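You operate a simulated robot arm through the tools that you are given. There is no shell and no other tool. Be economical: measure what you need, move in short steps, check, and stop when the job is done.

You are at the controls of a simulated robot arm. One attempt, no reset.

TASK
Run the steel tester 15 cycles at speed 60, then switch it off.
Fine: leave the cloth head and its weight on the thick blue coupon; let the count finish.

Only the result counts: the job must be done as asked and must still hold three seconds after the hand-in. Knocking over, shifting, dropping, spilling or breaking anything else fails it. Flat cloth is picked up by pressing the open fingertips on it (5 to 10 N) and closing them slowly along it; thin cloth reads only 2 to 8 mm in the jaws.

THE ROBOT
A 7-joint arm with a two-finger parallel gripper, fixed in place. Base frame: the origin is at the foot of the arm, x ahead of it, y to its left, z up. Readings come in mm, degrees, newtons and seconds.
With the tool pointing down near the work surface it reaches from about 240 to 680 mm from the base axis. Its first joint turns from -66.0 to 66.0 degrees. Payload 2.4 kg.
The TCP is the grasp point between the finger pads, 30 mm short of the fingertips. In the tool frame z runs along the fingers and y along their closing line. The gripper opens to 94 mm. The fingers are 28 mm wide and 10 mm thick; the gripper's body (50 by 96 mm) begins 55 mm behind the TCP.
Orientation is that of the tool frame in the base frame, as [roll, pitch, yaw] about the fixed x, y, z axes, in that order (R = Rz(yaw) Ry(pitch) Rx(roll)). With the fingers straight down and closing along the base's y, the tool's x points along the base's -x, its y along +y and its z along -z.

THE INTERFACE
- The arm moves only by the tool step_arm. Its argument "increments" is a list of rows, each a list of 7 numbers: the finger opening in mm, from 0 to 94, then the shift along the base's x, y, z in mm, then the turn, a rotation vector about the base's x, y, z in degrees. In form: [[fingers, tx, ty, tz, wx, wy, wz], ...]. A call has 1 to 20 rows; each row shifts and turns the commanded pose from where the row before left it. Rows are played at 5 a second. More than 50 mm and 8.6 degrees between two rows, or a gripper value outside its range, and nothing of the call is played. A pose out of reach is approached as far as the arm can. The call stops where the force on the tool passes 40 N (or 10 N more than at its start, if that is more) or the arm is blocked; 0.2 s more then pass. Each finger travels about 153 mm/s and halts on what it meets, pressing with about 29 N; the grip force reading is that of the motor and also rises with nothing between the fingers. The clock runs only during rows and for 0.2 s after the last one: add rows that do not move to give the fingers time. The reply holds the time, the measured pose of the TCP, the force on the tool along the base axes, the opening and the grip force, in the units named above and with some noise, with the torque about the TCP (base axes, N m) and any sound that the robot's microphone picked up.
- Cameras (640 x 400 px; columns grow to the right, rows downward): "scene" is fixed at [35.2, 474, 1439.3]; the picture's right is [-0.76, -0.65, 0.00], its down [-0.40, 0.46, -0.79] and it looks along [0.52, -0.60, -0.61] (base axes); focal length 241 px, centre (320, 200). "wrist" rides on the gripper at [76, 14, -102] in the tool frame; the picture's right is [-0.18, 0.98, 0.00], its down [-0.75, -0.14, -0.64] and it looks along [-0.63, -0.12, 0.77] (tool axes); focal length 243 px, centre (320, 200). There is no depth. A picture from a camera that has moved, and an enlarged one, comes with that camera's place and axes in the base frame and with its lens.
- grab_frame(camera): a new picture of that camera. The clock stands still meanwhile.
- enlarge(camera, box): a new picture of the part [left, top, right, bottom] of that camera's present view, enlarged. The clock stands still meanwhile.
- finish_job(): hands the job in; it is judged then, once.

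Go step by step. Nothing tells you positions but the pictures and the camera data: compare them with the known pose of the tool, close in by small moves and look again before you grip or let go. The budget is 120 turns and 84 pictures, counting those below and the enlarged ones. Unless the task says otherwise, let go and move clear before handing in, and close with one line.

The tools are called after "Emit:" as name(argument=value, ...) on one line, values as JSON. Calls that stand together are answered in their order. step_arm: Moves the arm, as the interface text tells. Its arguments: {"type":"object","properties":{"increments":{"type":"array","items":{"type":"array","items":{"type":"number"}}}},"required":["increments"]} The other tools are called the same way: grab_frame (camera) takes a picture; enlarge (camera, box) takes an enlarged picture of a part of a camera's view; finish_job () hands the job in.

At the start:

```text
clock: 0.0
position: [400.3, 96.4, 1296.9]
tcp_rot: [-180.0, 0.0, -180.0]
contact_force: [0.0, -0.2, -0.3]
wrist_torque: [0.01, 0.02, 0.02]
finger_gap: 93.9
gripper_force: 0.0
```

scene: 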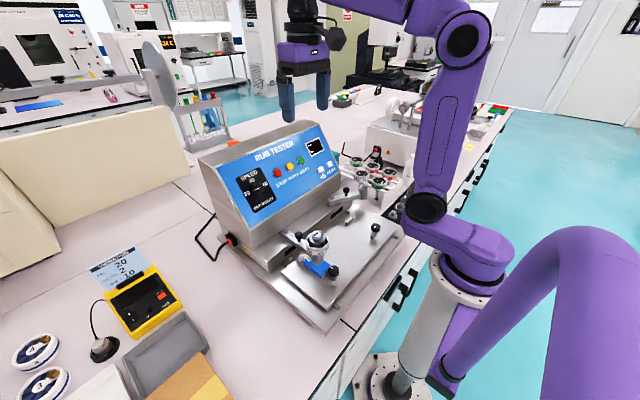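
wrist: 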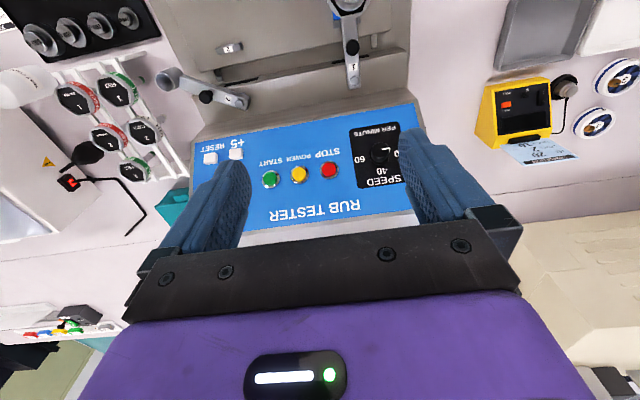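

I see the rub tester with a blue panel: speed knob, stop/power/start buttons, a display, +5 and reset. I'll look closer at the panel and the machine.

Emit:
enlarge(camera="scene", box=[200, 120, 360, 220])

Emit:
enlarge(camera="scene", box=[240, 180, 420, 330])

Emit:
enlarge(camera="wrist", box=[180, 80, 440, 240])

```text
4.00 times, centred on (280, 170) of scene
camera zoom: at [35.2, 474.0, 1439.3], right [-0.76, -0.65, 0.0], down [-0.4, 0.46, -0.79], along [0.52, -0.6, -0.61], focal length 964 px, centre (480, 320)
```

zoom: 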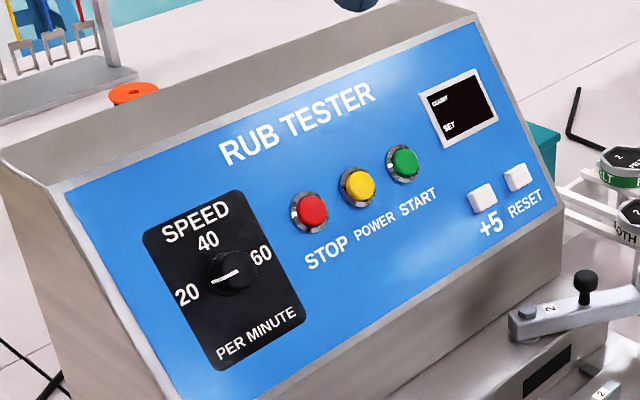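

```text
2.67 times, centred on (330, 255) of scene
camera zoom: at [35.2, 474.0, 1439.3], right [-0.76, -0.65, 0.0], down [-0.4, 0.46, -0.79], along [0.52, -0.6, -0.61], focal length 642 px, centre (293, 53)
```

zoom: 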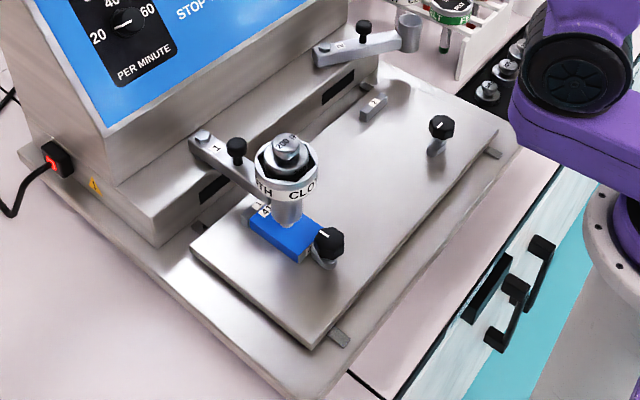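

```text
2.46 times, centred on (310, 160) of wrist
camera zoom: at [324.6, 109.2, 1400.5], right [0.18, 0.98, 0.0], down [0.75, -0.14, 0.64], along [0.63, -0.12, -0.77], focal length 597 px, centre (345, 298)
```

zoom: 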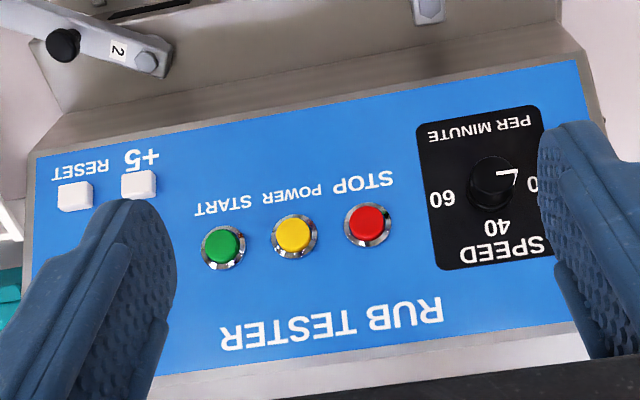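

Triangulating both views puts STOP near (540,84,1061), POWER (543,31,1060), START (541,-17,1061), +5 (507,-75,1016), RESET (507,-122,1018) and the knob (532,166,1052). The panel slopes about 53°. I'll tilt the tool to face the panel, close the fingers, and look again.

Emit:
step_arm(increments=[[60, 6, -9, -12, 0, -7.5, 0], [30, 6, -9, -12, 0, -7.5, 0], [0, 6, -9, -12, 0, -7.5, 0], [0, 6, -9, -12, 0, -7.5, 0], [0, 6, -9, -12, 0, -7.5, 0], [0, 6, -9, -12, 0, -7.5, 0], [0, 6, -9, -12, 0, -7.5, 0], [0, 0, 0, 0, 0, 0, 0]])

Emit:
grab_frame(camera="wrist")

Emit:
grab_frame(camera="scene")

```text
clock: 1.8
position: [442.5, 31.1, 1214.7]
tcp_rot: [180.0, 52.6, 180.0]
contact_force: [-0.1, 0.1, -0.1]
wrist_torque: [0.01, 0.0, 0.01]
finger_gap: 0.0
gripper_force: 28.6
```

```text
78 pictures are left
camera wrist: at [314.7, 45.4, 1216.0], right [0.11, 0.98, 0.15], down [-0.05, -0.14, 0.99], along [0.99, -0.12, 0.04], focal length 243 px, centre (320, 200)
```

wrist: 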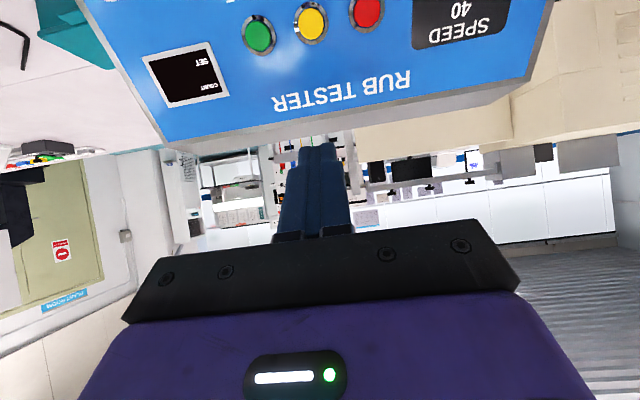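

```text
77 pictures are left
```

scene: 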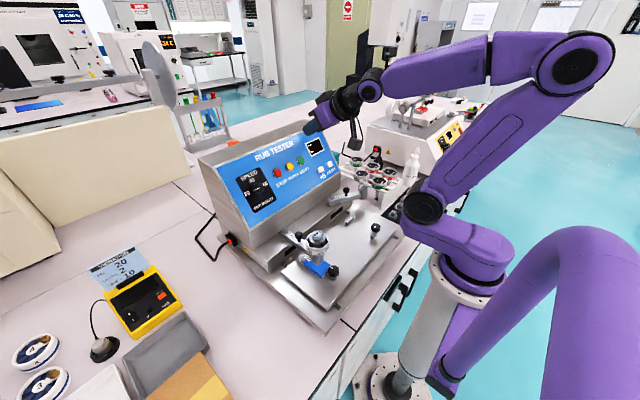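

The new view agrees (POWER ≈ (543,32,1060)). Moving to about 20 mm off the POWER button along the panel normal.

Emit:
step_arm(increments=[[0, 15, 0, -31, 0, 0, 0], [0, 15, 0, -31, 0, 0, 0], [0, 15, 0, -31, 0, 0, 0], [0, 15, 0.5, -31, 0, 0, 0], [0, 0, 0, 0, 0, 0, 0]])

Emit:
grab_frame(camera="wrist")

Emit:
enlarge(camera="scene", box=[240, 120, 360, 200])

```text
clock: 3.0
position: [503.1, 34.4, 1088.0]
tcp_rot: [-180.0, 52.5, 179.9]
contact_force: [1.0, -0.3, 0.4]
wrist_torque: [0.0, -0.01, 0.0]
finger_gap: 0.1
gripper_force: 28.9
```

```text
76 pictures are left
camera wrist: at [375.0, 47.9, 1090.1], right [0.11, 0.98, 0.15], down [-0.05, -0.14, 0.99], along [0.99, -0.12, 0.03], focal length 243 px, centre (320, 200)
```

wrist: 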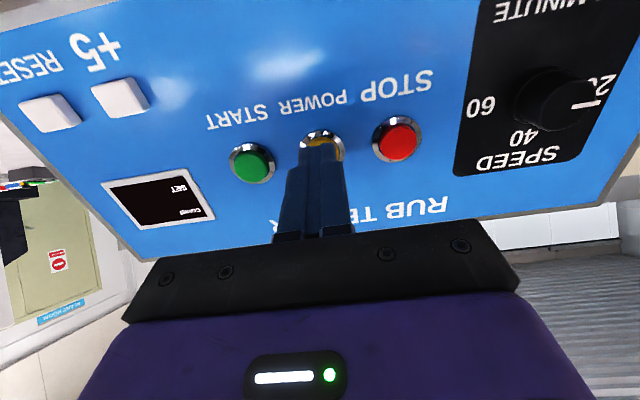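

```text
5.00 times, centred on (300, 160) of scene
camera zoom: at [35.3, 474.0, 1439.3], right [-0.76, -0.65, 0.0], down [-0.4, 0.46, -0.79], along [0.52, -0.6, -0.61], focal length 1205 px, centre (420, 400)
```

zoom: 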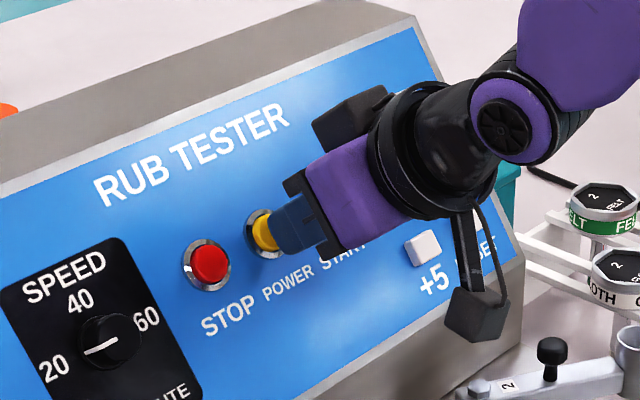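

The closed fingertips are in front of POWER. I'll press in along the normal in small steps and watch the force.

Emit:
step_arm(increments=[[0, 3.2, -1, -2.4, 0, 0, 0], [0, 3.2, -1, -2.4, 0, 0, 0], [0, 1.6, 0, -1.2, 0, 0, 0]])

```text
clock: 3.8
position: [511.5, 31.0, 1082.0]
tcp_rot: [179.9, 52.5, 180.0]
contact_force: [-0.9, -0.5, 0.5]
wrist_torque: [-0.01, 0.02, -0.01]
finger_gap: 0.2
gripper_force: 28.7
```

Emit:
step_arm(increments=[[0, 1.6, 0, -1.2, 0, 0, 0], [0, 1.6, 0, -1.2, 0, 0, 0], [0, 1.6, 0, -1.2, 0, 0, 0]])

Emit:
enlarge(camera="scene", box=[250, 130, 340, 190])

```text
clock: 4.6
position: [514.6, 31.6, 1079.3]
tcp_rot: [-180.0, 52.7, -180.0]
contact_force: [-5.2, 2.0, 4.4]
wrist_torque: [-0.02, -0.11, 0.03]
finger_gap: 0.3
gripper_force: 29.4
heard: click
```

```text
6.67 times, centred on (295, 160) of scene
camera zoom: at [35.0, 474.1, 1439.3], right [-0.76, -0.65, 0.0], down [-0.4, 0.46, -0.79], along [0.52, -0.6, -0.61], focal length 1606 px, centre (487, 467)
```

zoom: 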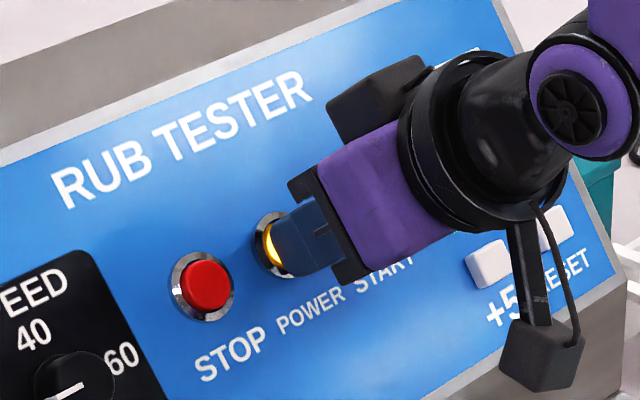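

POWER clicked and its lamp is lit. Backing off and reading the display.

Emit:
step_arm(increments=[[0, -16, 0, 12, 0, 0, 0], [0, -16, 0, 12, 0, 0, 0], [0, 0, 0, 0, 0, 0, 0]])

Emit:
grab_frame(camera="wrist")

Emit:
enlarge(camera="wrist", box=[100, 100, 260, 200])

```text
clock: 5.4
position: [482.6, 31.1, 1102.5]
tcp_rot: [-180.0, 52.6, 179.9]
contact_force: [-0.1, -0.3, 0.3]
wrist_torque: [0.0, 0.01, 0.01]
finger_gap: 0.2
gripper_force: 28.6
```

```text
73 pictures are left
camera wrist: at [355.0, 44.7, 1105.6], right [0.11, 0.98, 0.15], down [-0.05, -0.14, 0.99], along [0.99, -0.12, 0.03], focal length 243 px, centre (320, 200)
```

wrist: 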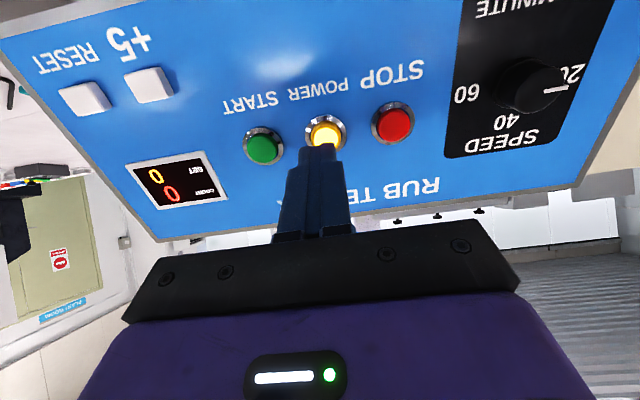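

```text
4.00 times, centred on (180, 150) of wrist
camera zoom: at [355.0, 44.7, 1105.6], right [0.11, 0.98, 0.15], down [-0.05, -0.14, 0.99], along [0.99, -0.12, 0.03], focal length 970 px, centre (880, 400)
```

zoom: 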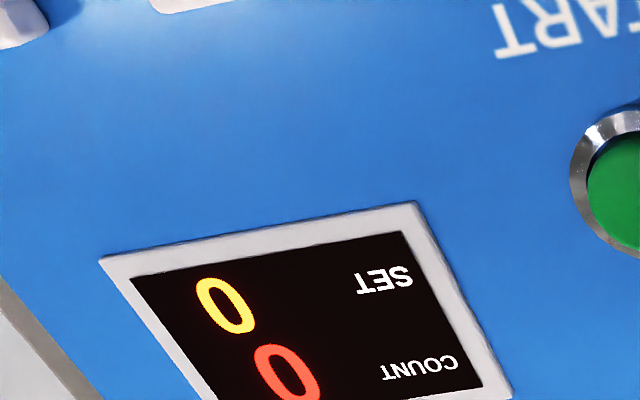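

Display reads COUNT 0, SET 0. Next, move in front of +5 at about (507.5,-75.5,1016.5).

Emit:
step_arm(increments=[[0, -5, -35.5, -18.5, 0, 0, 0], [0, -5, -35.5, -18.5, 0, 0, 0], [0, -5, -35.5, -18.5, 0, 0, 0], [0, 0, 0, 0, 0, 0, 0]])

Emit:
grab_frame(camera="wrist")

Emit:
enlarge(camera="scene", box=[270, 130, 390, 210])

```text
clock: 6.4
position: [466.9, -75.6, 1049.7]
tcp_rot: [179.9, 52.6, 179.9]
contact_force: [0.0, -0.6, -0.6]
wrist_torque: [0.02, 0.01, 0.02]
finger_gap: 0.0
gripper_force: 29.0
```

```text
71 pictures are left
camera wrist: at [340.8, -61.3, 1052.1], right [0.11, 0.98, 0.15], down [-0.05, -0.14, 0.99], along [0.99, -0.12, 0.03], focal length 243 px, centre (320, 200)
```

wrist: 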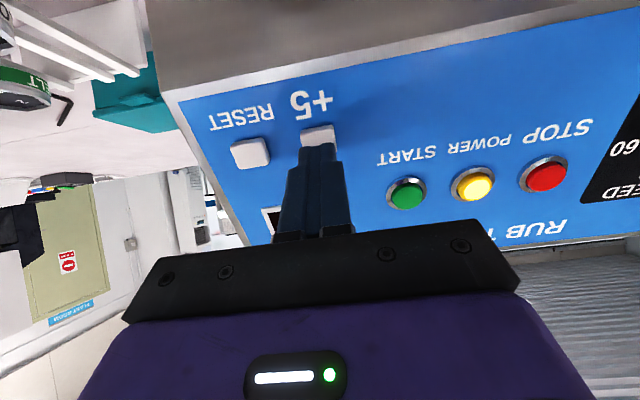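

```text
5.00 times, centred on (330, 170) of scene
camera zoom: at [35.3, 474.0, 1439.3], right [-0.76, -0.65, 0.0], down [-0.4, 0.46, -0.79], along [0.52, -0.6, -0.61], focal length 1205 px, centre (270, 350)
```

zoom: 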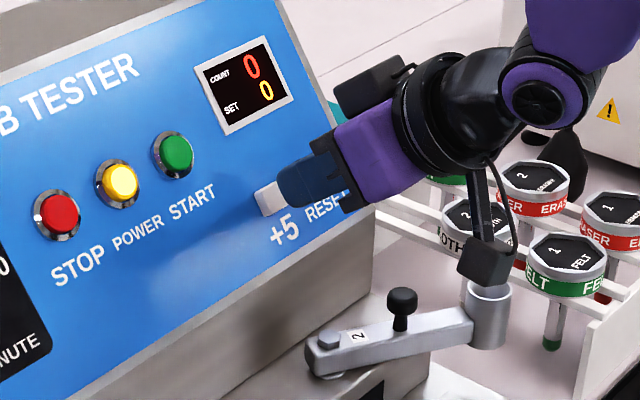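

Aligned with +5. Pressing in gently.

Emit:
step_arm(increments=[[0, 3.2, 0, -2.4, 0, 0, 0], [0, 3.2, 0, -2.4, 0, 0, 0], [0, 1.6, 0, -1.2, 0, 0, 0], [0, 1.6, 0, -1.2, 0, 0, 0]])

```text
clock: 7.4
position: [478.2, -74.8, 1041.4]
tcp_rot: [-180.0, 52.5, 179.8]
contact_force: [-0.3, -0.8, 0.0]
wrist_torque: [0.0, -0.02, -0.01]
finger_gap: 0.1
gripper_force: 28.9
```

Emit:
step_arm(increments=[[0, 1.6, 0, -1.2, 0, 0, 0], [0, 1.6, 0, -1.2, 0, 0, 0]])

Emit:
enlarge(camera="scene", box=[290, 130, 350, 190])

```text
clock: 8.0
position: [480.8, -74.9, 1039.1]
tcp_rot: [180.0, 52.5, 179.9]
contact_force: [-1.4, -0.9, 0.5]
wrist_torque: [-0.01, 0.0, 0.0]
finger_gap: 0.2
gripper_force: 28.9
```

```text
6.67 times, centred on (320, 160) of scene
camera zoom: at [35.2, 474.0, 1439.3], right [-0.76, -0.65, 0.0], down [-0.4, 0.46, -0.79], along [0.52, -0.6, -0.61], focal length 1606 px, centre (320, 467)
```

zoom: 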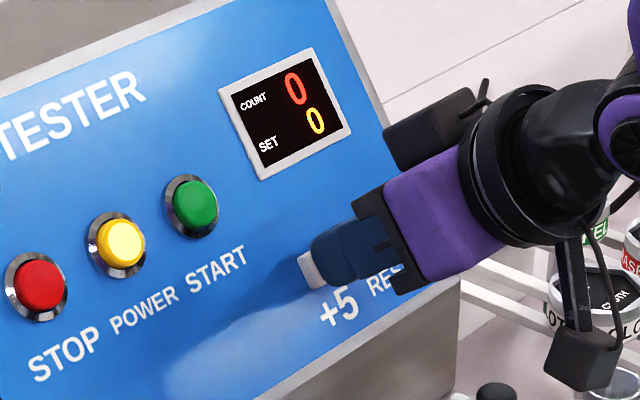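

Just touching now (SET still 0). A few more millimetres.

Emit:
step_arm(increments=[[0, 0.8, 0, -0.6, 0, 0, 0], [0, 0.8, 0, -0.6, 0, 0, 0], [0, 0.8, 0, -0.6, 0, 0, 0]])

```text
clock: 8.8
position: [481.7, -76.2, 1037.0]
tcp_rot: [-180.0, 52.6, 180.0]
contact_force: [-1.2, 0.3, 2.2]
wrist_torque: [0.01, -0.03, 0.01]
finger_gap: 0.1
gripper_force: 29.3
heard: click
```

Click heard. Retracting and checking SET.

Emit:
step_arm(increments=[[0, -4.8, 0, 3.6, 0, 0, 0], [0, -3.2, 0, 2.4, 0, 0, 0]])

Emit:
enlarge(camera="scene", box=[290, 130, 350, 190])

```text
clock: 9.4
position: [473.8, -76.3, 1041.9]
tcp_rot: [179.9, 52.5, 179.9]
contact_force: [-0.8, 0.3, -0.3]
wrist_torque: [-0.03, -0.03, -0.02]
finger_gap: 0.1
gripper_force: 28.9
```

```text
6.67 times, centred on (320, 160) of scene
camera zoom: at [35.3, 474.0, 1439.3], right [-0.76, -0.65, 0.0], down [-0.4, 0.46, -0.79], along [0.52, -0.6, -0.61], focal length 1606 px, centre (320, 467)
```

zoom: 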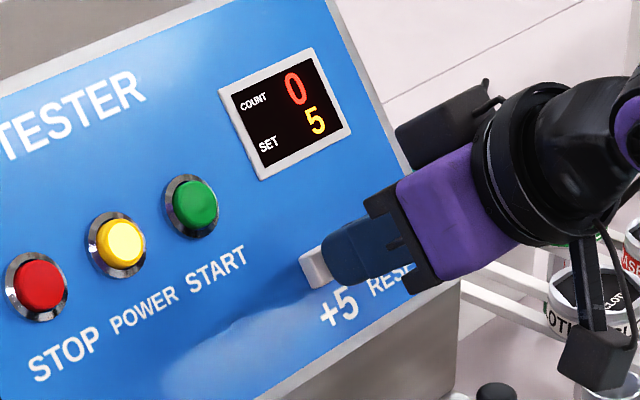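

SET is 5. I'll press twice more the same way, one at a time.

Emit:
step_arm(increments=[[0, 4.8, 0, -3.6, 0, 0, 0], [0, 2.4, 0, -1.8, 0, 0, 0], [0, 1.2, 0, -0.9, 0, 0, 0], [0, -4.8, 0, 3.6, 0, 0, 0], [0, -3.6, 0, 2.7, 0, 0, 0]])

Emit:
enlarge(camera="scene", box=[290, 130, 350, 190])

```text
clock: 10.6
position: [475.0, -75.4, 1042.5]
tcp_rot: [179.9, 52.6, 179.9]
contact_force: [0.0, 0.2, -0.2]
wrist_torque: [0.0, 0.02, 0.0]
finger_gap: 0.0
gripper_force: 29.1
heard: click
```

```text
6.67 times, centred on (320, 160) of scene
camera zoom: at [35.3, 474.0, 1439.3], right [-0.76, -0.65, 0.0], down [-0.4, 0.46, -0.79], along [0.52, -0.6, -0.61], focal length 1606 px, centre (320, 467)
```

zoom: 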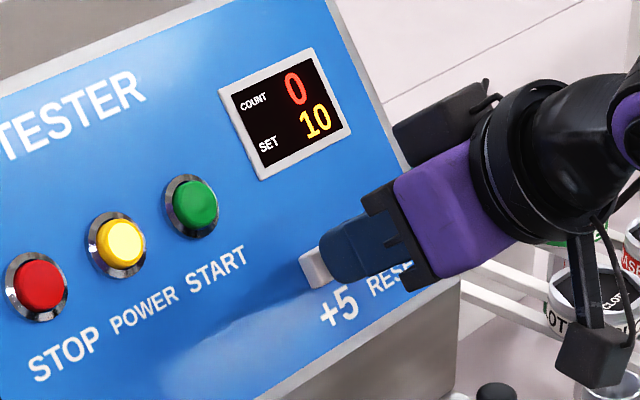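

SET is 10; one more press, then back off well clear.

Emit:
step_arm(increments=[[0, 4.8, 0, -3.6, 0, 0, 0], [0, 2.4, 0, -1.8, 0, 0, 0], [0, 1.2, 0, -0.9, 0, 0, 0], [0, -4.8, 0, 3.6, 0, 0, 0], [0, -16, 0, 12, 0, 0, 0], [0, -16, 0, 12, 0, 0, 0]])

Emit:
enlarge(camera="scene", box=[290, 130, 350, 190])

Emit:
enlarge(camera="scene", box=[225, 160, 285, 220])

```text
clock: 12.0
position: [445.6, -76.5, 1064.1]
tcp_rot: [-180.0, 52.5, 179.9]
contact_force: [0.2, -0.1, 0.0]
wrist_torque: [0.03, -0.01, 0.0]
finger_gap: 0.0
gripper_force: 29.2
heard: click
```

```text
6.67 times, centred on (320, 160) of scene
camera zoom: at [35.3, 474.0, 1439.3], right [-0.76, -0.65, 0.0], down [-0.4, 0.46, -0.79], along [0.52, -0.6, -0.61], focal length 1606 px, centre (320, 467)
```

zoom: 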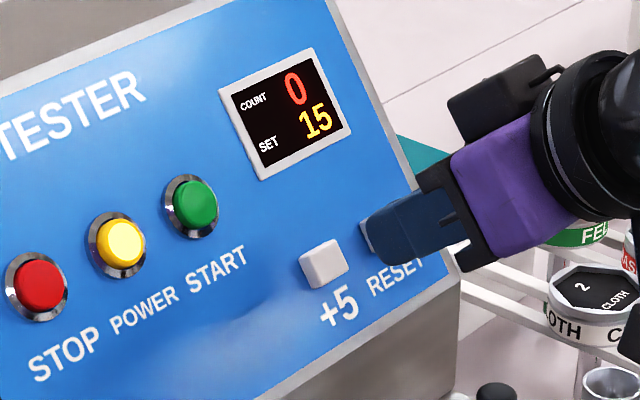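

```text
6.67 times, centred on (255, 190) of scene
camera zoom: at [35.3, 474.0, 1439.3], right [-0.76, -0.65, 0.0], down [-0.4, 0.46, -0.79], along [0.52, -0.6, -0.61], focal length 1606 px, centre (753, 267)
```

zoom: 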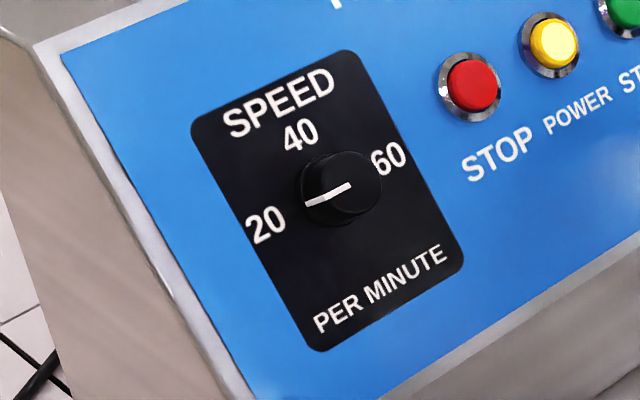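

SET is 15. Now the speed knob near (532,166,1052): I'll move in front of it with about 50 mm standoff, open the fingers, and look.

Emit:
step_arm(increments=[[0, 3.8, 40.4, 6.1, 0, 0, 0], [0, 3.8, 40.4, 6.1, 0, 0, 0], [0, 3.8, 40.4, 6.1, 0, 0, 0], [30, 3.8, 40.4, 6.1, 0, 0, 0], [60, 3.8, 40.4, 6.1, 0, 0, 0], [60, 3.8, 40.4, 6.1, 0, 0, 0], [60, 0, 0, 0, 0, 0, 0]])

Emit:
grab_frame(camera="wrist")

Emit:
enlarge(camera="scene", box=[200, 140, 320, 220])

```text
clock: 13.6
position: [470.5, 164.8, 1100.3]
tcp_rot: [180.0, 52.4, 179.9]
contact_force: [0.3, -0.4, 0.8]
wrist_torque: [-0.02, 0.02, -0.01]
finger_gap: 60.1
gripper_force: 0.0
```

```text
64 pictures are left
camera wrist: at [342.5, 178.7, 1103.3], right [0.11, 0.98, 0.15], down [-0.05, -0.14, 0.99], along [0.99, -0.12, 0.03], focal length 243 px, centre (320, 200)
```

wrist: 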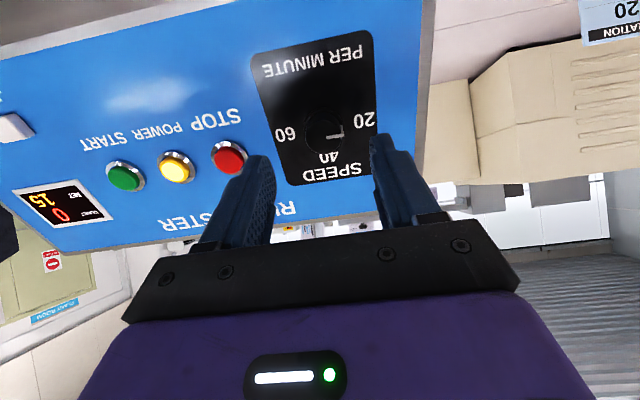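

```text
5.00 times, centred on (260, 180) of scene
camera zoom: at [35.2, 474.1, 1439.3], right [-0.76, -0.65, 0.0], down [-0.4, 0.46, -0.79], along [0.52, -0.6, -0.61], focal length 1205 px, centre (620, 300)
```

zoom: 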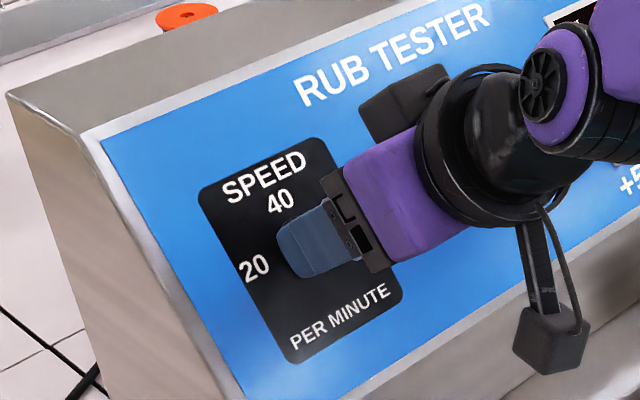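

Emit:
enlarge(camera="wrist", box=[240, 60, 400, 160])

```text
4.00 times, centred on (320, 110) of wrist
camera zoom: at [342.5, 178.7, 1103.3], right [0.11, 0.98, 0.15], down [-0.05, -0.14, 0.99], along [0.99, -0.12, 0.03], focal length 970 px, centre (320, 560)
```

zoom: 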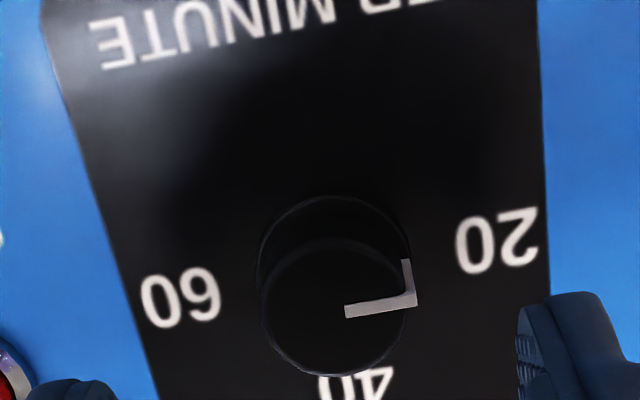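

The cap centre is about (526,166,1060), with a diameter near 28 mm, and the pointer is on the 20 side. The turn to 60 is about 160° clockwise, so I'll pre-rotate the tool −80° before gripping.

Emit:
step_arm(increments=[[60, 0, 0, 0, -6.34, 0, 4.87], [60, 0, 0, 0, -6.34, 0, 4.87], [60, 0, 0, 0, -6.34, 0, 4.87], [60, 0, 0, 0, -6.34, 0, 4.87], [60, 0, 0, 0, -6.34, 0, 4.87], [60, 0, 0, 0, -6.34, 0, 4.87], [60, 0, 0, 0, -6.34, 0, 4.87], [60, 0, 0, 0, -6.34, 0, 4.87], [60, 0, 0, 0, -6.34, 0, 4.87], [60, 0, 0, 0, -6.34, 0, 4.87], [60, 0, 0, 0, 0, 0, 0]])

Emit:
grab_frame(camera="wrist")

Emit:
grab_frame(camera="scene")

```text
clock: 16.0
position: [470.8, 167.9, 1100.1]
tcp_rot: [-128.0, 7.9, -96.1]
contact_force: [0.5, -1.3, -0.1]
wrist_torque: [-0.01, -0.01, -0.01]
finger_gap: 59.9
gripper_force: 0.2
```

```text
61 pictures are left
camera wrist: at [372.2, 93.7, 1141.8], right [-0.57, 0.35, -0.74], down [-0.35, 0.72, 0.6], along [0.75, 0.6, -0.29], focal length 243 px, centre (320, 200)
```

wrist: 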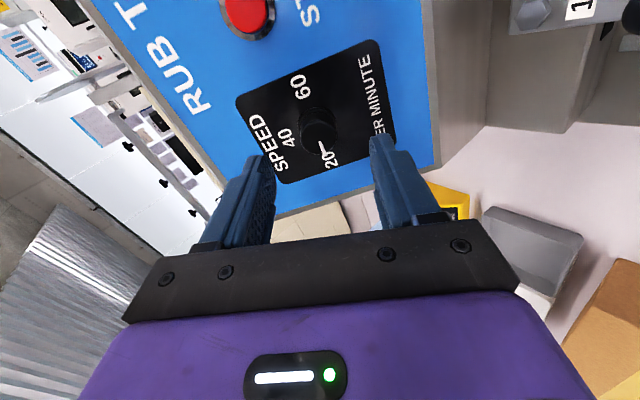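

```text
60 pictures are left
```

scene: 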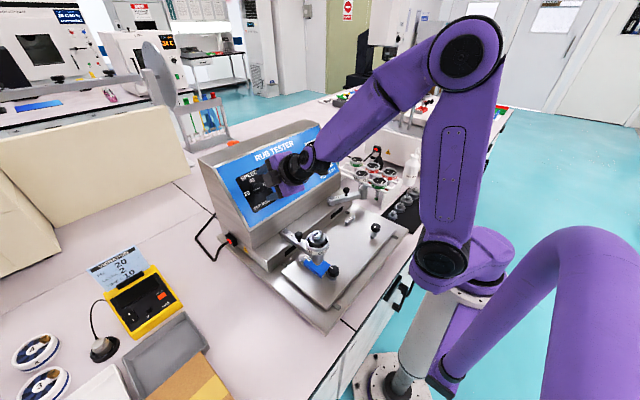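

The rotation worked. Enlarging on the knob to refine alignment and the pointer angle.

Emit:
enlarge(camera="wrist", box=[240, 60, 400, 160])

```text
4.00 times, centred on (320, 110) of wrist
camera zoom: at [372.2, 93.7, 1141.8], right [-0.57, 0.35, -0.74], down [-0.35, 0.72, 0.6], along [0.75, 0.6, -0.29], focal length 970 px, centre (320, 560)
```

zoom: 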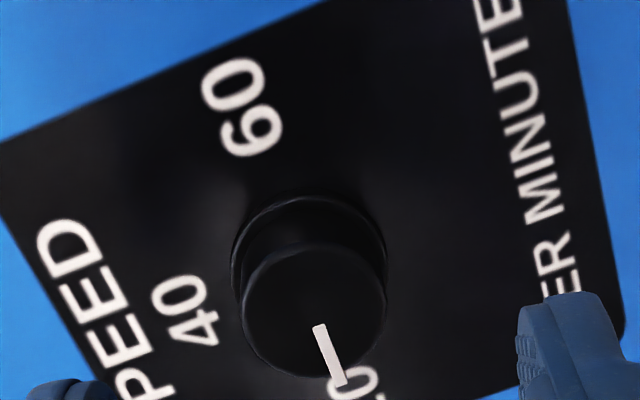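

Nearly on axis; I'll nudge by about 1.5 mm and advance 46 mm to straddle the knob.

Emit:
step_arm(increments=[[60, 10, 1.5, -6.2, 0, 0, 0], [60, 9.5, 0, -7.3, 0, 0, 0], [60, 9, 0, -7, 0, 0, 0], [60, 8.6, 0, -6.7, 0, 0, 0], [60, 0, 0, 0, 0, 0, 0]])

Emit:
enlarge(camera="wrist", box=[200, 60, 440, 210])

Emit:
enlarge(camera="scene", box=[220, 150, 310, 210])

```text
clock: 17.2
position: [507.7, 168.1, 1074.4]
tcp_rot: [-127.9, 8.1, -96.1]
contact_force: [0.1, -0.2, 0.2]
wrist_torque: [0.02, -0.02, -0.03]
finger_gap: 59.7
gripper_force: 0.0
```

```text
2.67 times, centred on (320, 135) of wrist
camera zoom: at [409.8, 95.1, 1115.0], right [-0.57, 0.35, -0.74], down [-0.34, 0.72, 0.61], along [0.75, 0.6, -0.29], focal length 647 px, centre (320, 373)
```

zoom: 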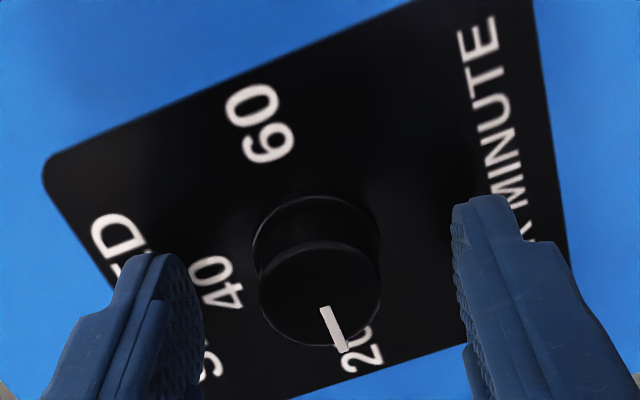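

```text
6.67 times, centred on (265, 180) of scene
camera zoom: at [35.3, 474.0, 1439.3], right [-0.76, -0.65, 0.0], down [-0.4, 0.46, -0.79], along [0.52, -0.6, -0.61], focal length 1606 px, centre (687, 333)
```

zoom: 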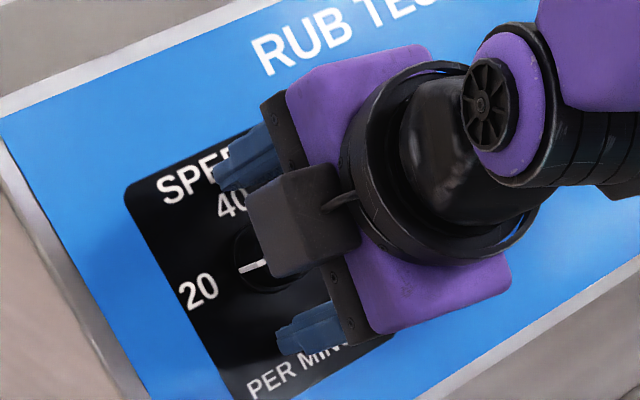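

Fingertips are about 14 mm past the cap face with a few mm left to the panel, and centred. Closing on the knob.

Emit:
step_arm(increments=[[45, 0, 0, 0, 0, 0, 0], [35, 0, 0, 0, 0, 0, 0], [28, 0, 0, 0, 0, 0, 0], [20, 0, 0, 0, 0, 0, 0], [10, 0, 0, 0, 0, 0, 0], [10, 0, 0, 0, 0, 0, 0]])

Emit:
enlarge(camera="wrist", box=[240, 60, 400, 160])

```text
clock: 18.6
position: [507.5, 168.1, 1074.2]
tcp_rot: [-128.0, 8.0, -96.1]
contact_force: [1.6, 0.4, -1.8]
wrist_torque: [0.01, -0.77, -0.11]
finger_gap: 26.8
gripper_force: 45.0
```

```text
4.00 times, centred on (320, 110) of wrist
camera zoom: at [409.7, 95.1, 1115.1], right [-0.57, 0.35, -0.74], down [-0.34, 0.72, 0.61], along [0.75, 0.6, -0.29], focal length 970 px, centre (320, 560)
```

zoom: 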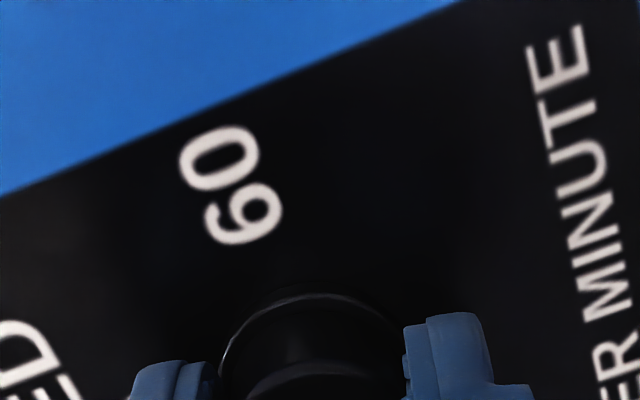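

Knob is gripped (26.8 mm). From both views, 20 and 60 sit level with the knob centre (±90°), with the pointer starting near −90°, so the turn is about 180°. First I'll turn 80° clockwise and check.

Emit:
step_arm(increments=[[10, 0, 0, 0, 6.34, 0, -4.87], [10, 0, 0, 0, 6.34, 0, -4.87], [10, 0, 0, 0, 6.34, 0, -4.87], [10, 0, 0, 0, 6.34, 0, -4.87], [10, 0, 0, 0, 6.34, 0, -4.87], [10, 0, 0, 0, 6.34, 0, -4.87], [10, 0, 0, 0, 6.34, 0, -4.87], [10, 0, 0, 0, 6.34, 0, -4.87], [10, 0, 0, 0, 6.34, 0, -4.87], [10, 0, 0, 0, 6.34, 0, -4.87]])

Emit:
grab_frame(camera="wrist")

Emit:
enlarge(camera="scene", box=[220, 150, 310, 210])

```text
clock: 20.8
position: [506.9, 167.9, 1074.5]
tcp_rot: [179.8, 52.6, 179.6]
contact_force: [4.2, -2.4, 9.6]
wrist_torque: [0.09, -0.04, 0.16]
finger_gap: 25.8
gripper_force: 44.2
```

```text
55 pictures are left
camera wrist: at [380.0, 181.6, 1076.7], right [0.11, 0.98, 0.15], down [-0.05, -0.14, 0.99], along [0.99, -0.12, 0.03], focal length 243 px, centre (320, 200)
```

wrist: 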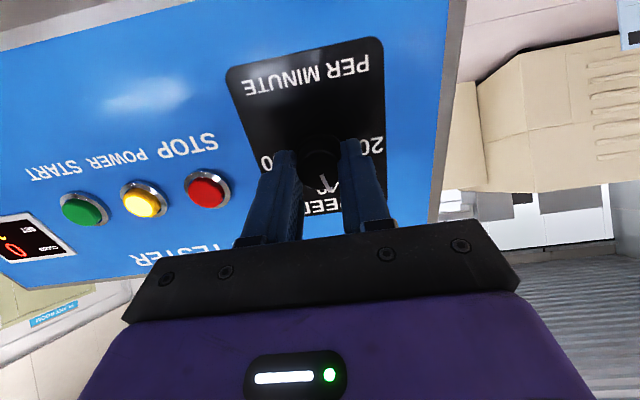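

```text
6.67 times, centred on (265, 180) of scene
camera zoom: at [35.2, 473.9, 1439.4], right [-0.76, -0.65, 0.0], down [-0.4, 0.46, -0.79], along [0.52, -0.6, -0.61], focal length 1606 px, centre (687, 333)
```

zoom: 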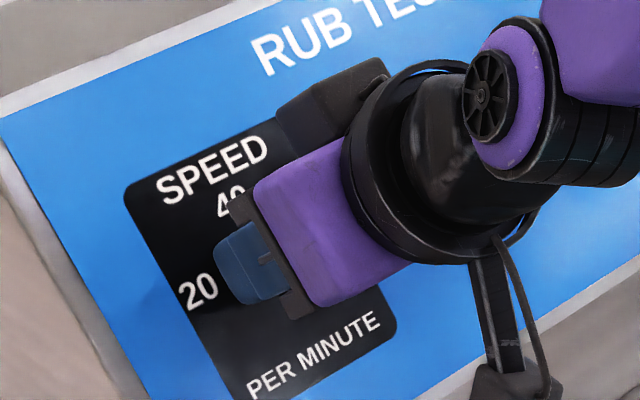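

The knob turns with the hand; the pointer is now near 40. Continuing another 80°.

Emit:
step_arm(increments=[[10, 0, 0, 0, 6.34, 0, -4.87], [10, 0, 0, 0, 6.34, 0, -4.87], [10, 0, 0, 0, 6.34, 0, -4.87], [10, 0, 0, 0, 6.34, 0, -4.87], [10, 0, 0, 0, 6.34, 0, -4.87], [10, 0, 0, 0, 6.34, 0, -4.87], [10, 0, 0, 0, 6.34, 0, -4.87], [10, 0, 0, 0, 6.34, 0, -4.87], [10, 0, 0, 0, 6.34, 0, -4.87], [10, 0, 0, 0, 6.34, 0, -4.87]])

Emit:
grab_frame(camera="wrist")

Emit:
enlarge(camera="wrist", box=[240, 100, 400, 200])

```text
clock: 23.0
position: [507.6, 167.5, 1072.9]
tcp_rot: [128.0, 7.8, 96.0]
contact_force: [4.3, -8.6, 2.0]
wrist_torque: [0.59, -0.6, 0.92]
finger_gap: 26.7
gripper_force: 45.1
```

```text
53 pictures are left
camera wrist: at [426.8, 244.6, 1137.7], right [0.61, -0.01, 0.79], down [-0.52, -0.77, 0.38], along [0.6, -0.64, -0.47], focal length 243 px, centre (320, 200)
```

wrist: 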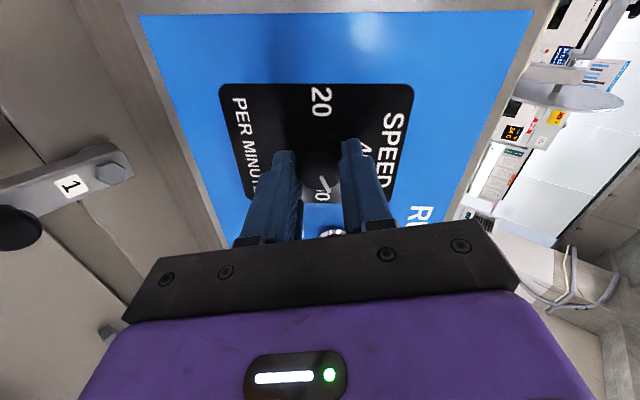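

```text
4.00 times, centred on (320, 150) of wrist
camera zoom: at [426.8, 244.6, 1137.7], right [0.61, -0.01, 0.79], down [-0.52, -0.77, 0.38], along [0.6, -0.64, -0.47], focal length 970 px, centre (320, 400)
```

zoom: 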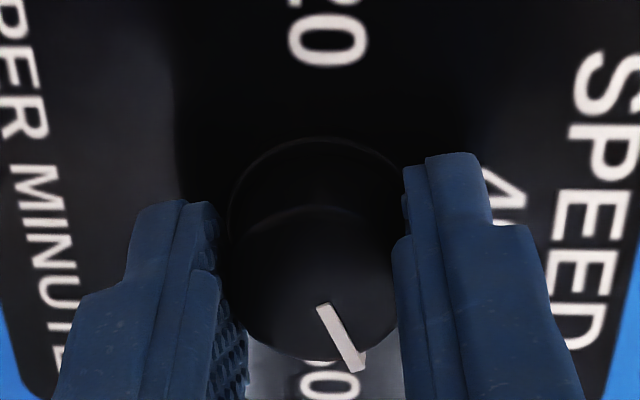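

The pointer is at about +66°, with roughly 24° to go to 60. Turning another 16° and re-measuring.

Emit:
step_arm(increments=[[10, 0, 0, 0, 6.34, 0, -4.87], [10, 0, 0, 0, 6.34, 0, -4.87], [10, 0, 0, 0, 0, 0, 0]])

Emit:
enlarge(camera="wrist", box=[240, 100, 400, 200])

```text
clock: 23.8
position: [507.9, 167.7, 1073.3]
tcp_rot: [127.6, -4.8, 86.3]
contact_force: [5.6, -2.8, 2.8]
wrist_torque: [0.24, -0.92, 0.33]
finger_gap: 26.8
gripper_force: 44.8
```

```text
4.00 times, centred on (320, 150) of wrist
camera zoom: at [439.6, 241.4, 1154.5], right [0.58, -0.29, 0.76], down [-0.64, -0.73, 0.22], along [0.5, -0.62, -0.61], focal length 970 px, centre (320, 400)
```

zoom: 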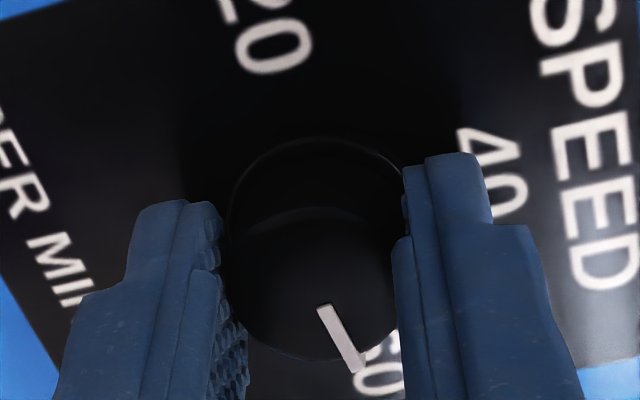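

The pointer is at about +81–86°. One more 7° turn, then release, back off and measure it unobstructed.

Emit:
step_arm(increments=[[10, 0, 0, 0, 5.55, 0, -4.26], [10, 0, 0, 0, 0, 0, 0], [30, 0, 0, 0, 0, 0, 0], [45, 0, 0, 0, 0, 0, 0], [60, 0, 0, 0, 0, 0, 0], [60, -12, 0, 9.2, 0, 0, 0], [60, -16, 0, 12.2, 0, 0, 0], [60, -16, 0, 12.2, 0, 0, 0]])

Emit:
enlarge(camera="wrist", box=[240, 60, 400, 160])

Emit:
enlarge(camera="scene", box=[220, 150, 310, 210])

```text
clock: 25.6
position: [462.7, 167.2, 1106.6]
tcp_rot: [128.3, -10.2, 81.9]
contact_force: [0.0, 0.7, -0.1]
wrist_torque: [-0.03, 0.03, 0.02]
finger_gap: 60.0
gripper_force: 0.0
```

```text
4.00 times, centred on (320, 110) of wrist
camera zoom: at [400.7, 238.2, 1193.8], right [0.56, -0.4, 0.73], down [-0.7, -0.7, 0.15], along [0.45, -0.59, -0.67], focal length 970 px, centre (320, 560)
```

zoom: 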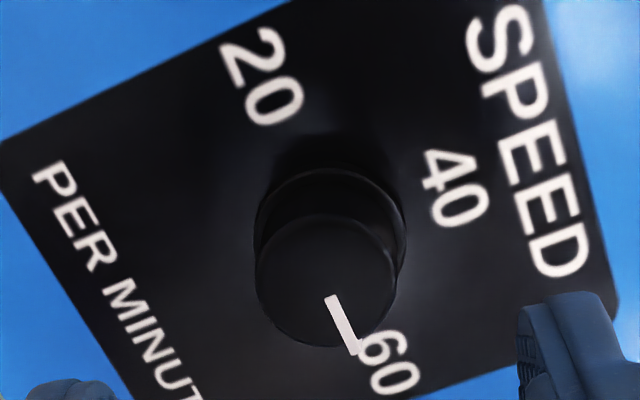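

```text
6.67 times, centred on (265, 180) of scene
camera zoom: at [35.3, 474.0, 1439.3], right [-0.76, -0.65, 0.0], down [-0.4, 0.46, -0.79], along [0.52, -0.6, -0.61], focal length 1606 px, centre (687, 333)
```

zoom: 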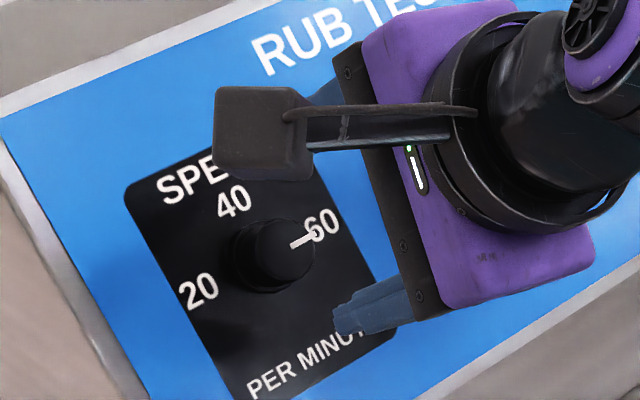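

The pointer now measures about +91°, level with the 60 label, so speed is set to 60. Next I'll rotate the tool back, close the fingers, and move in front of START.

Emit:
step_arm(increments=[[40, 1.7, -14.15, -0.2, -6.28, 0, 4.82], [20, 1.7, -14.15, -0.2, -6.28, 0, 4.82], [0, 1.7, -14.15, -0.2, -6.28, 0, 4.82], [0, 1.7, -14.15, -0.2, -6.28, 0, 4.82], [0, 1.7, -14.15, -0.2, -6.28, 0, 4.82], [0, 1.7, -14.15, -0.2, -6.28, 0, 4.82], [0, 1.7, -14.15, -0.2, -6.28, 0, 4.82], [0, 1.7, -14.15, -0.2, -6.28, 0, 4.82], [0, 1.7, -14.15, -0.2, -6.28, 0, 4.82], [0, 1.7, -14.15, -0.2, -6.28, 0, 4.82], [0, 1.7, -14.15, -0.2, -6.28, 0, 4.82], [0, 1.7, -14.15, -0.2, -6.28, 0, 4.82], [0, 1.7, -14.15, -0.2, -6.28, 0, 4.82], [0, 0, 0, 0, 0, 0, 0]])

Emit:
grab_frame(camera="wrist")

Emit:
enlarge(camera="scene", box=[220, 120, 340, 220])

```text
clock: 28.6
position: [483.6, -15.2, 1104.8]
tcp_rot: [-179.9, 52.5, -179.9]
contact_force: [0.3, -0.2, -0.4]
wrist_torque: [-0.01, -0.01, 0.02]
finger_gap: 0.0
gripper_force: 29.1
```

```text
48 pictures are left
camera wrist: at [356.7, -1.7, 1107.4], right [0.11, 0.98, 0.14], down [-0.05, -0.14, 0.99], along [0.99, -0.12, 0.03], focal length 243 px, centre (320, 200)
```

wrist: 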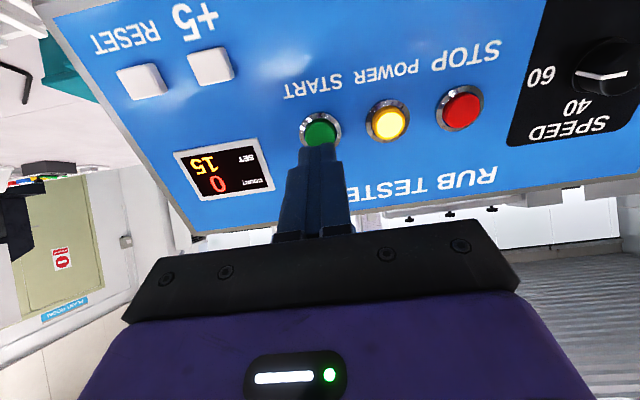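

```text
4.00 times, centred on (280, 170) of scene
camera zoom: at [35.3, 474.0, 1439.3], right [-0.76, -0.65, 0.0], down [-0.4, 0.46, -0.79], along [0.52, -0.6, -0.61], focal length 964 px, centre (480, 320)
```

zoom: 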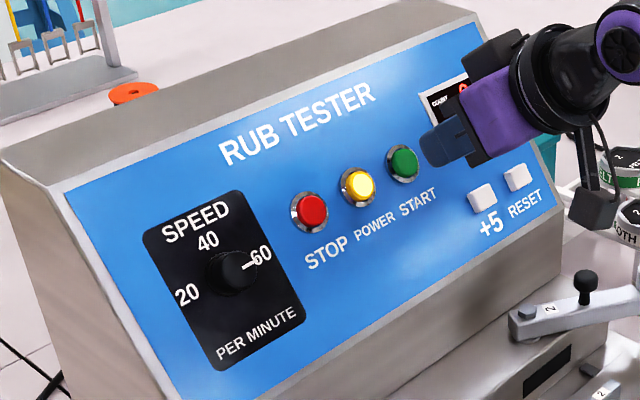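

On axis with START, about 40 mm out. One last close check of the pointer before starting.

Emit:
enlarge(camera="scene", box=[235, 165, 280, 210])

Emit:
enlarge(camera="wrist", box=[510, 20, 640, 150])

```text
8.89 times, centred on (258, 188) of scene
camera zoom: at [35.3, 474.0, 1439.3], right [-0.76, -0.65, 0.0], down [-0.4, 0.46, -0.79], along [0.52, -0.6, -0.61], focal length 2141 px, centre (876, 311)
```

zoom: 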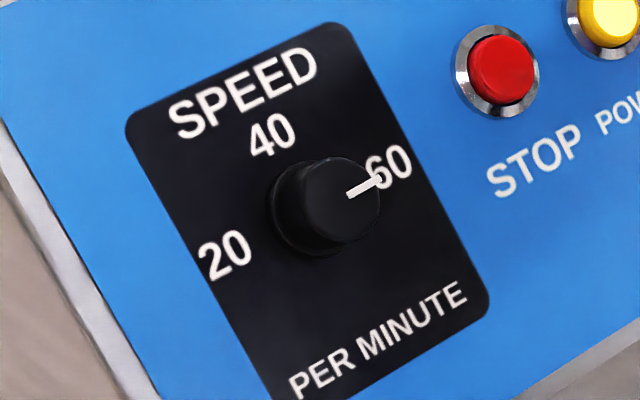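

```text
3.08 times, centred on (575, 85) of wrist
camera zoom: at [356.7, -1.7, 1107.4], right [0.11, 0.98, 0.14], down [-0.05, -0.14, 0.99], along [0.99, -0.12, 0.03], focal length 746 px, centre (-465, 554)
```

zoom: 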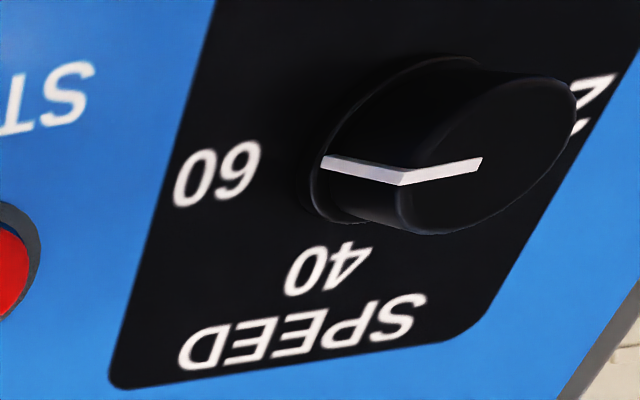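

The pointer line is exactly opposite its starting direction at 20, so it points at 60. Now pressing START.

Emit:
step_arm(increments=[[0, 8, -1, -6.1, 0, 0, 0], [0, 8, 0, -6.1, 0, 0, 0], [0, 6.4, 0, -4.9, 0, 0, 0], [0, 3.2, 0, -2.4, 0, 0, 0], [0, 1.6, 0, -1.2, 0, 0, 0]])

```text
clock: 29.8
position: [510.8, -16.5, 1083.4]
tcp_rot: [180.0, 52.5, 179.9]
contact_force: [-1.4, -0.2, 0.4]
wrist_torque: [-0.02, 0.0, 0.01]
finger_gap: 0.3
gripper_force: 29.0
```

Emit:
step_arm(increments=[[0, 1.2, 0, -0.9, 0, 0, 0], [0, 1.2, 0, -0.9, 0, 0, 0], [0, 1.2, 0, -0.9, 0, 0, 0]])

```text
clock: 30.6
position: [516.1, -16.3, 1080.6]
tcp_rot: [-179.9, 52.5, 179.8]
contact_force: [-7.3, 0.9, 2.3]
wrist_torque: [-0.03, 0.02, 0.0]
finger_gap: 0.0
gripper_force: 29.4
heard: click
```

Clicked. Backing off and checking that it runs.

Emit:
step_arm(increments=[[0, -16, 0, 12.2, 0, 0, 0], [0, -16, 0, 12.2, 0, 0, 0], [0, 0, 24, 0, 0, 0, 0], [0, 0, 24, 0, 0, 0, 0]])

Emit:
enlarge(camera="wrist", box=[60, 90, 220, 220])

Emit:
enlarge(camera="scene", box=[240, 120, 420, 330])

```text
clock: 31.6
position: [484.6, 31.1, 1107.6]
tcp_rot: [179.9, 52.7, 179.9]
contact_force: [-0.1, 0.1, -0.4]
wrist_torque: [0.01, 0.0, -0.02]
finger_gap: 0.0
gripper_force: 29.1
```

```text
3.08 times, centred on (140, 155) of wrist
camera zoom: at [356.3, 44.8, 1109.2], right [0.11, 0.98, 0.15], down [-0.05, -0.14, 0.99], along [0.99, -0.12, 0.03], focal length 746 px, centre (874, 338)
```

zoom: 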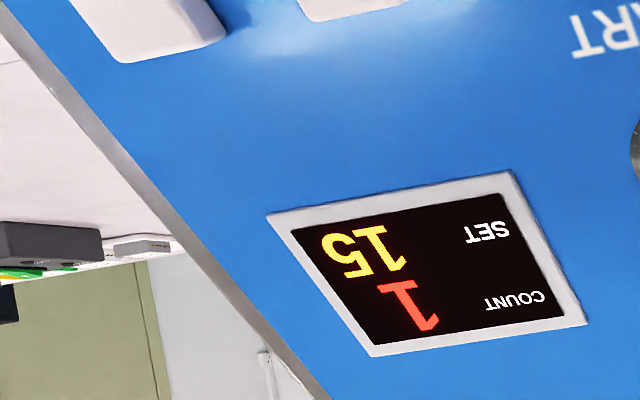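

```text
1.90 times, centred on (330, 225) of scene
camera zoom: at [35.3, 474.0, 1439.3], right [-0.76, -0.65, 0.0], down [-0.4, 0.46, -0.79], along [0.52, -0.6, -0.61], focal length 459 px, centre (301, 152)
```

zoom: 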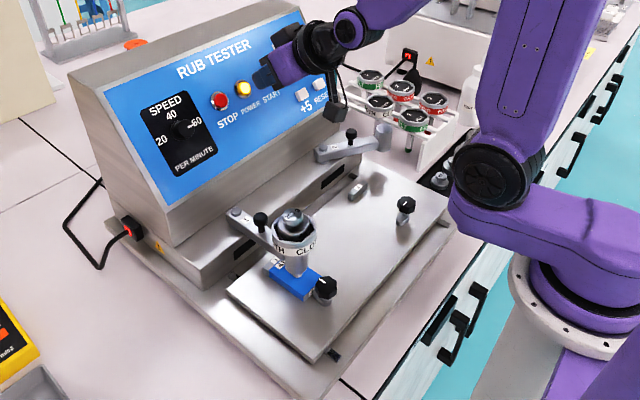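

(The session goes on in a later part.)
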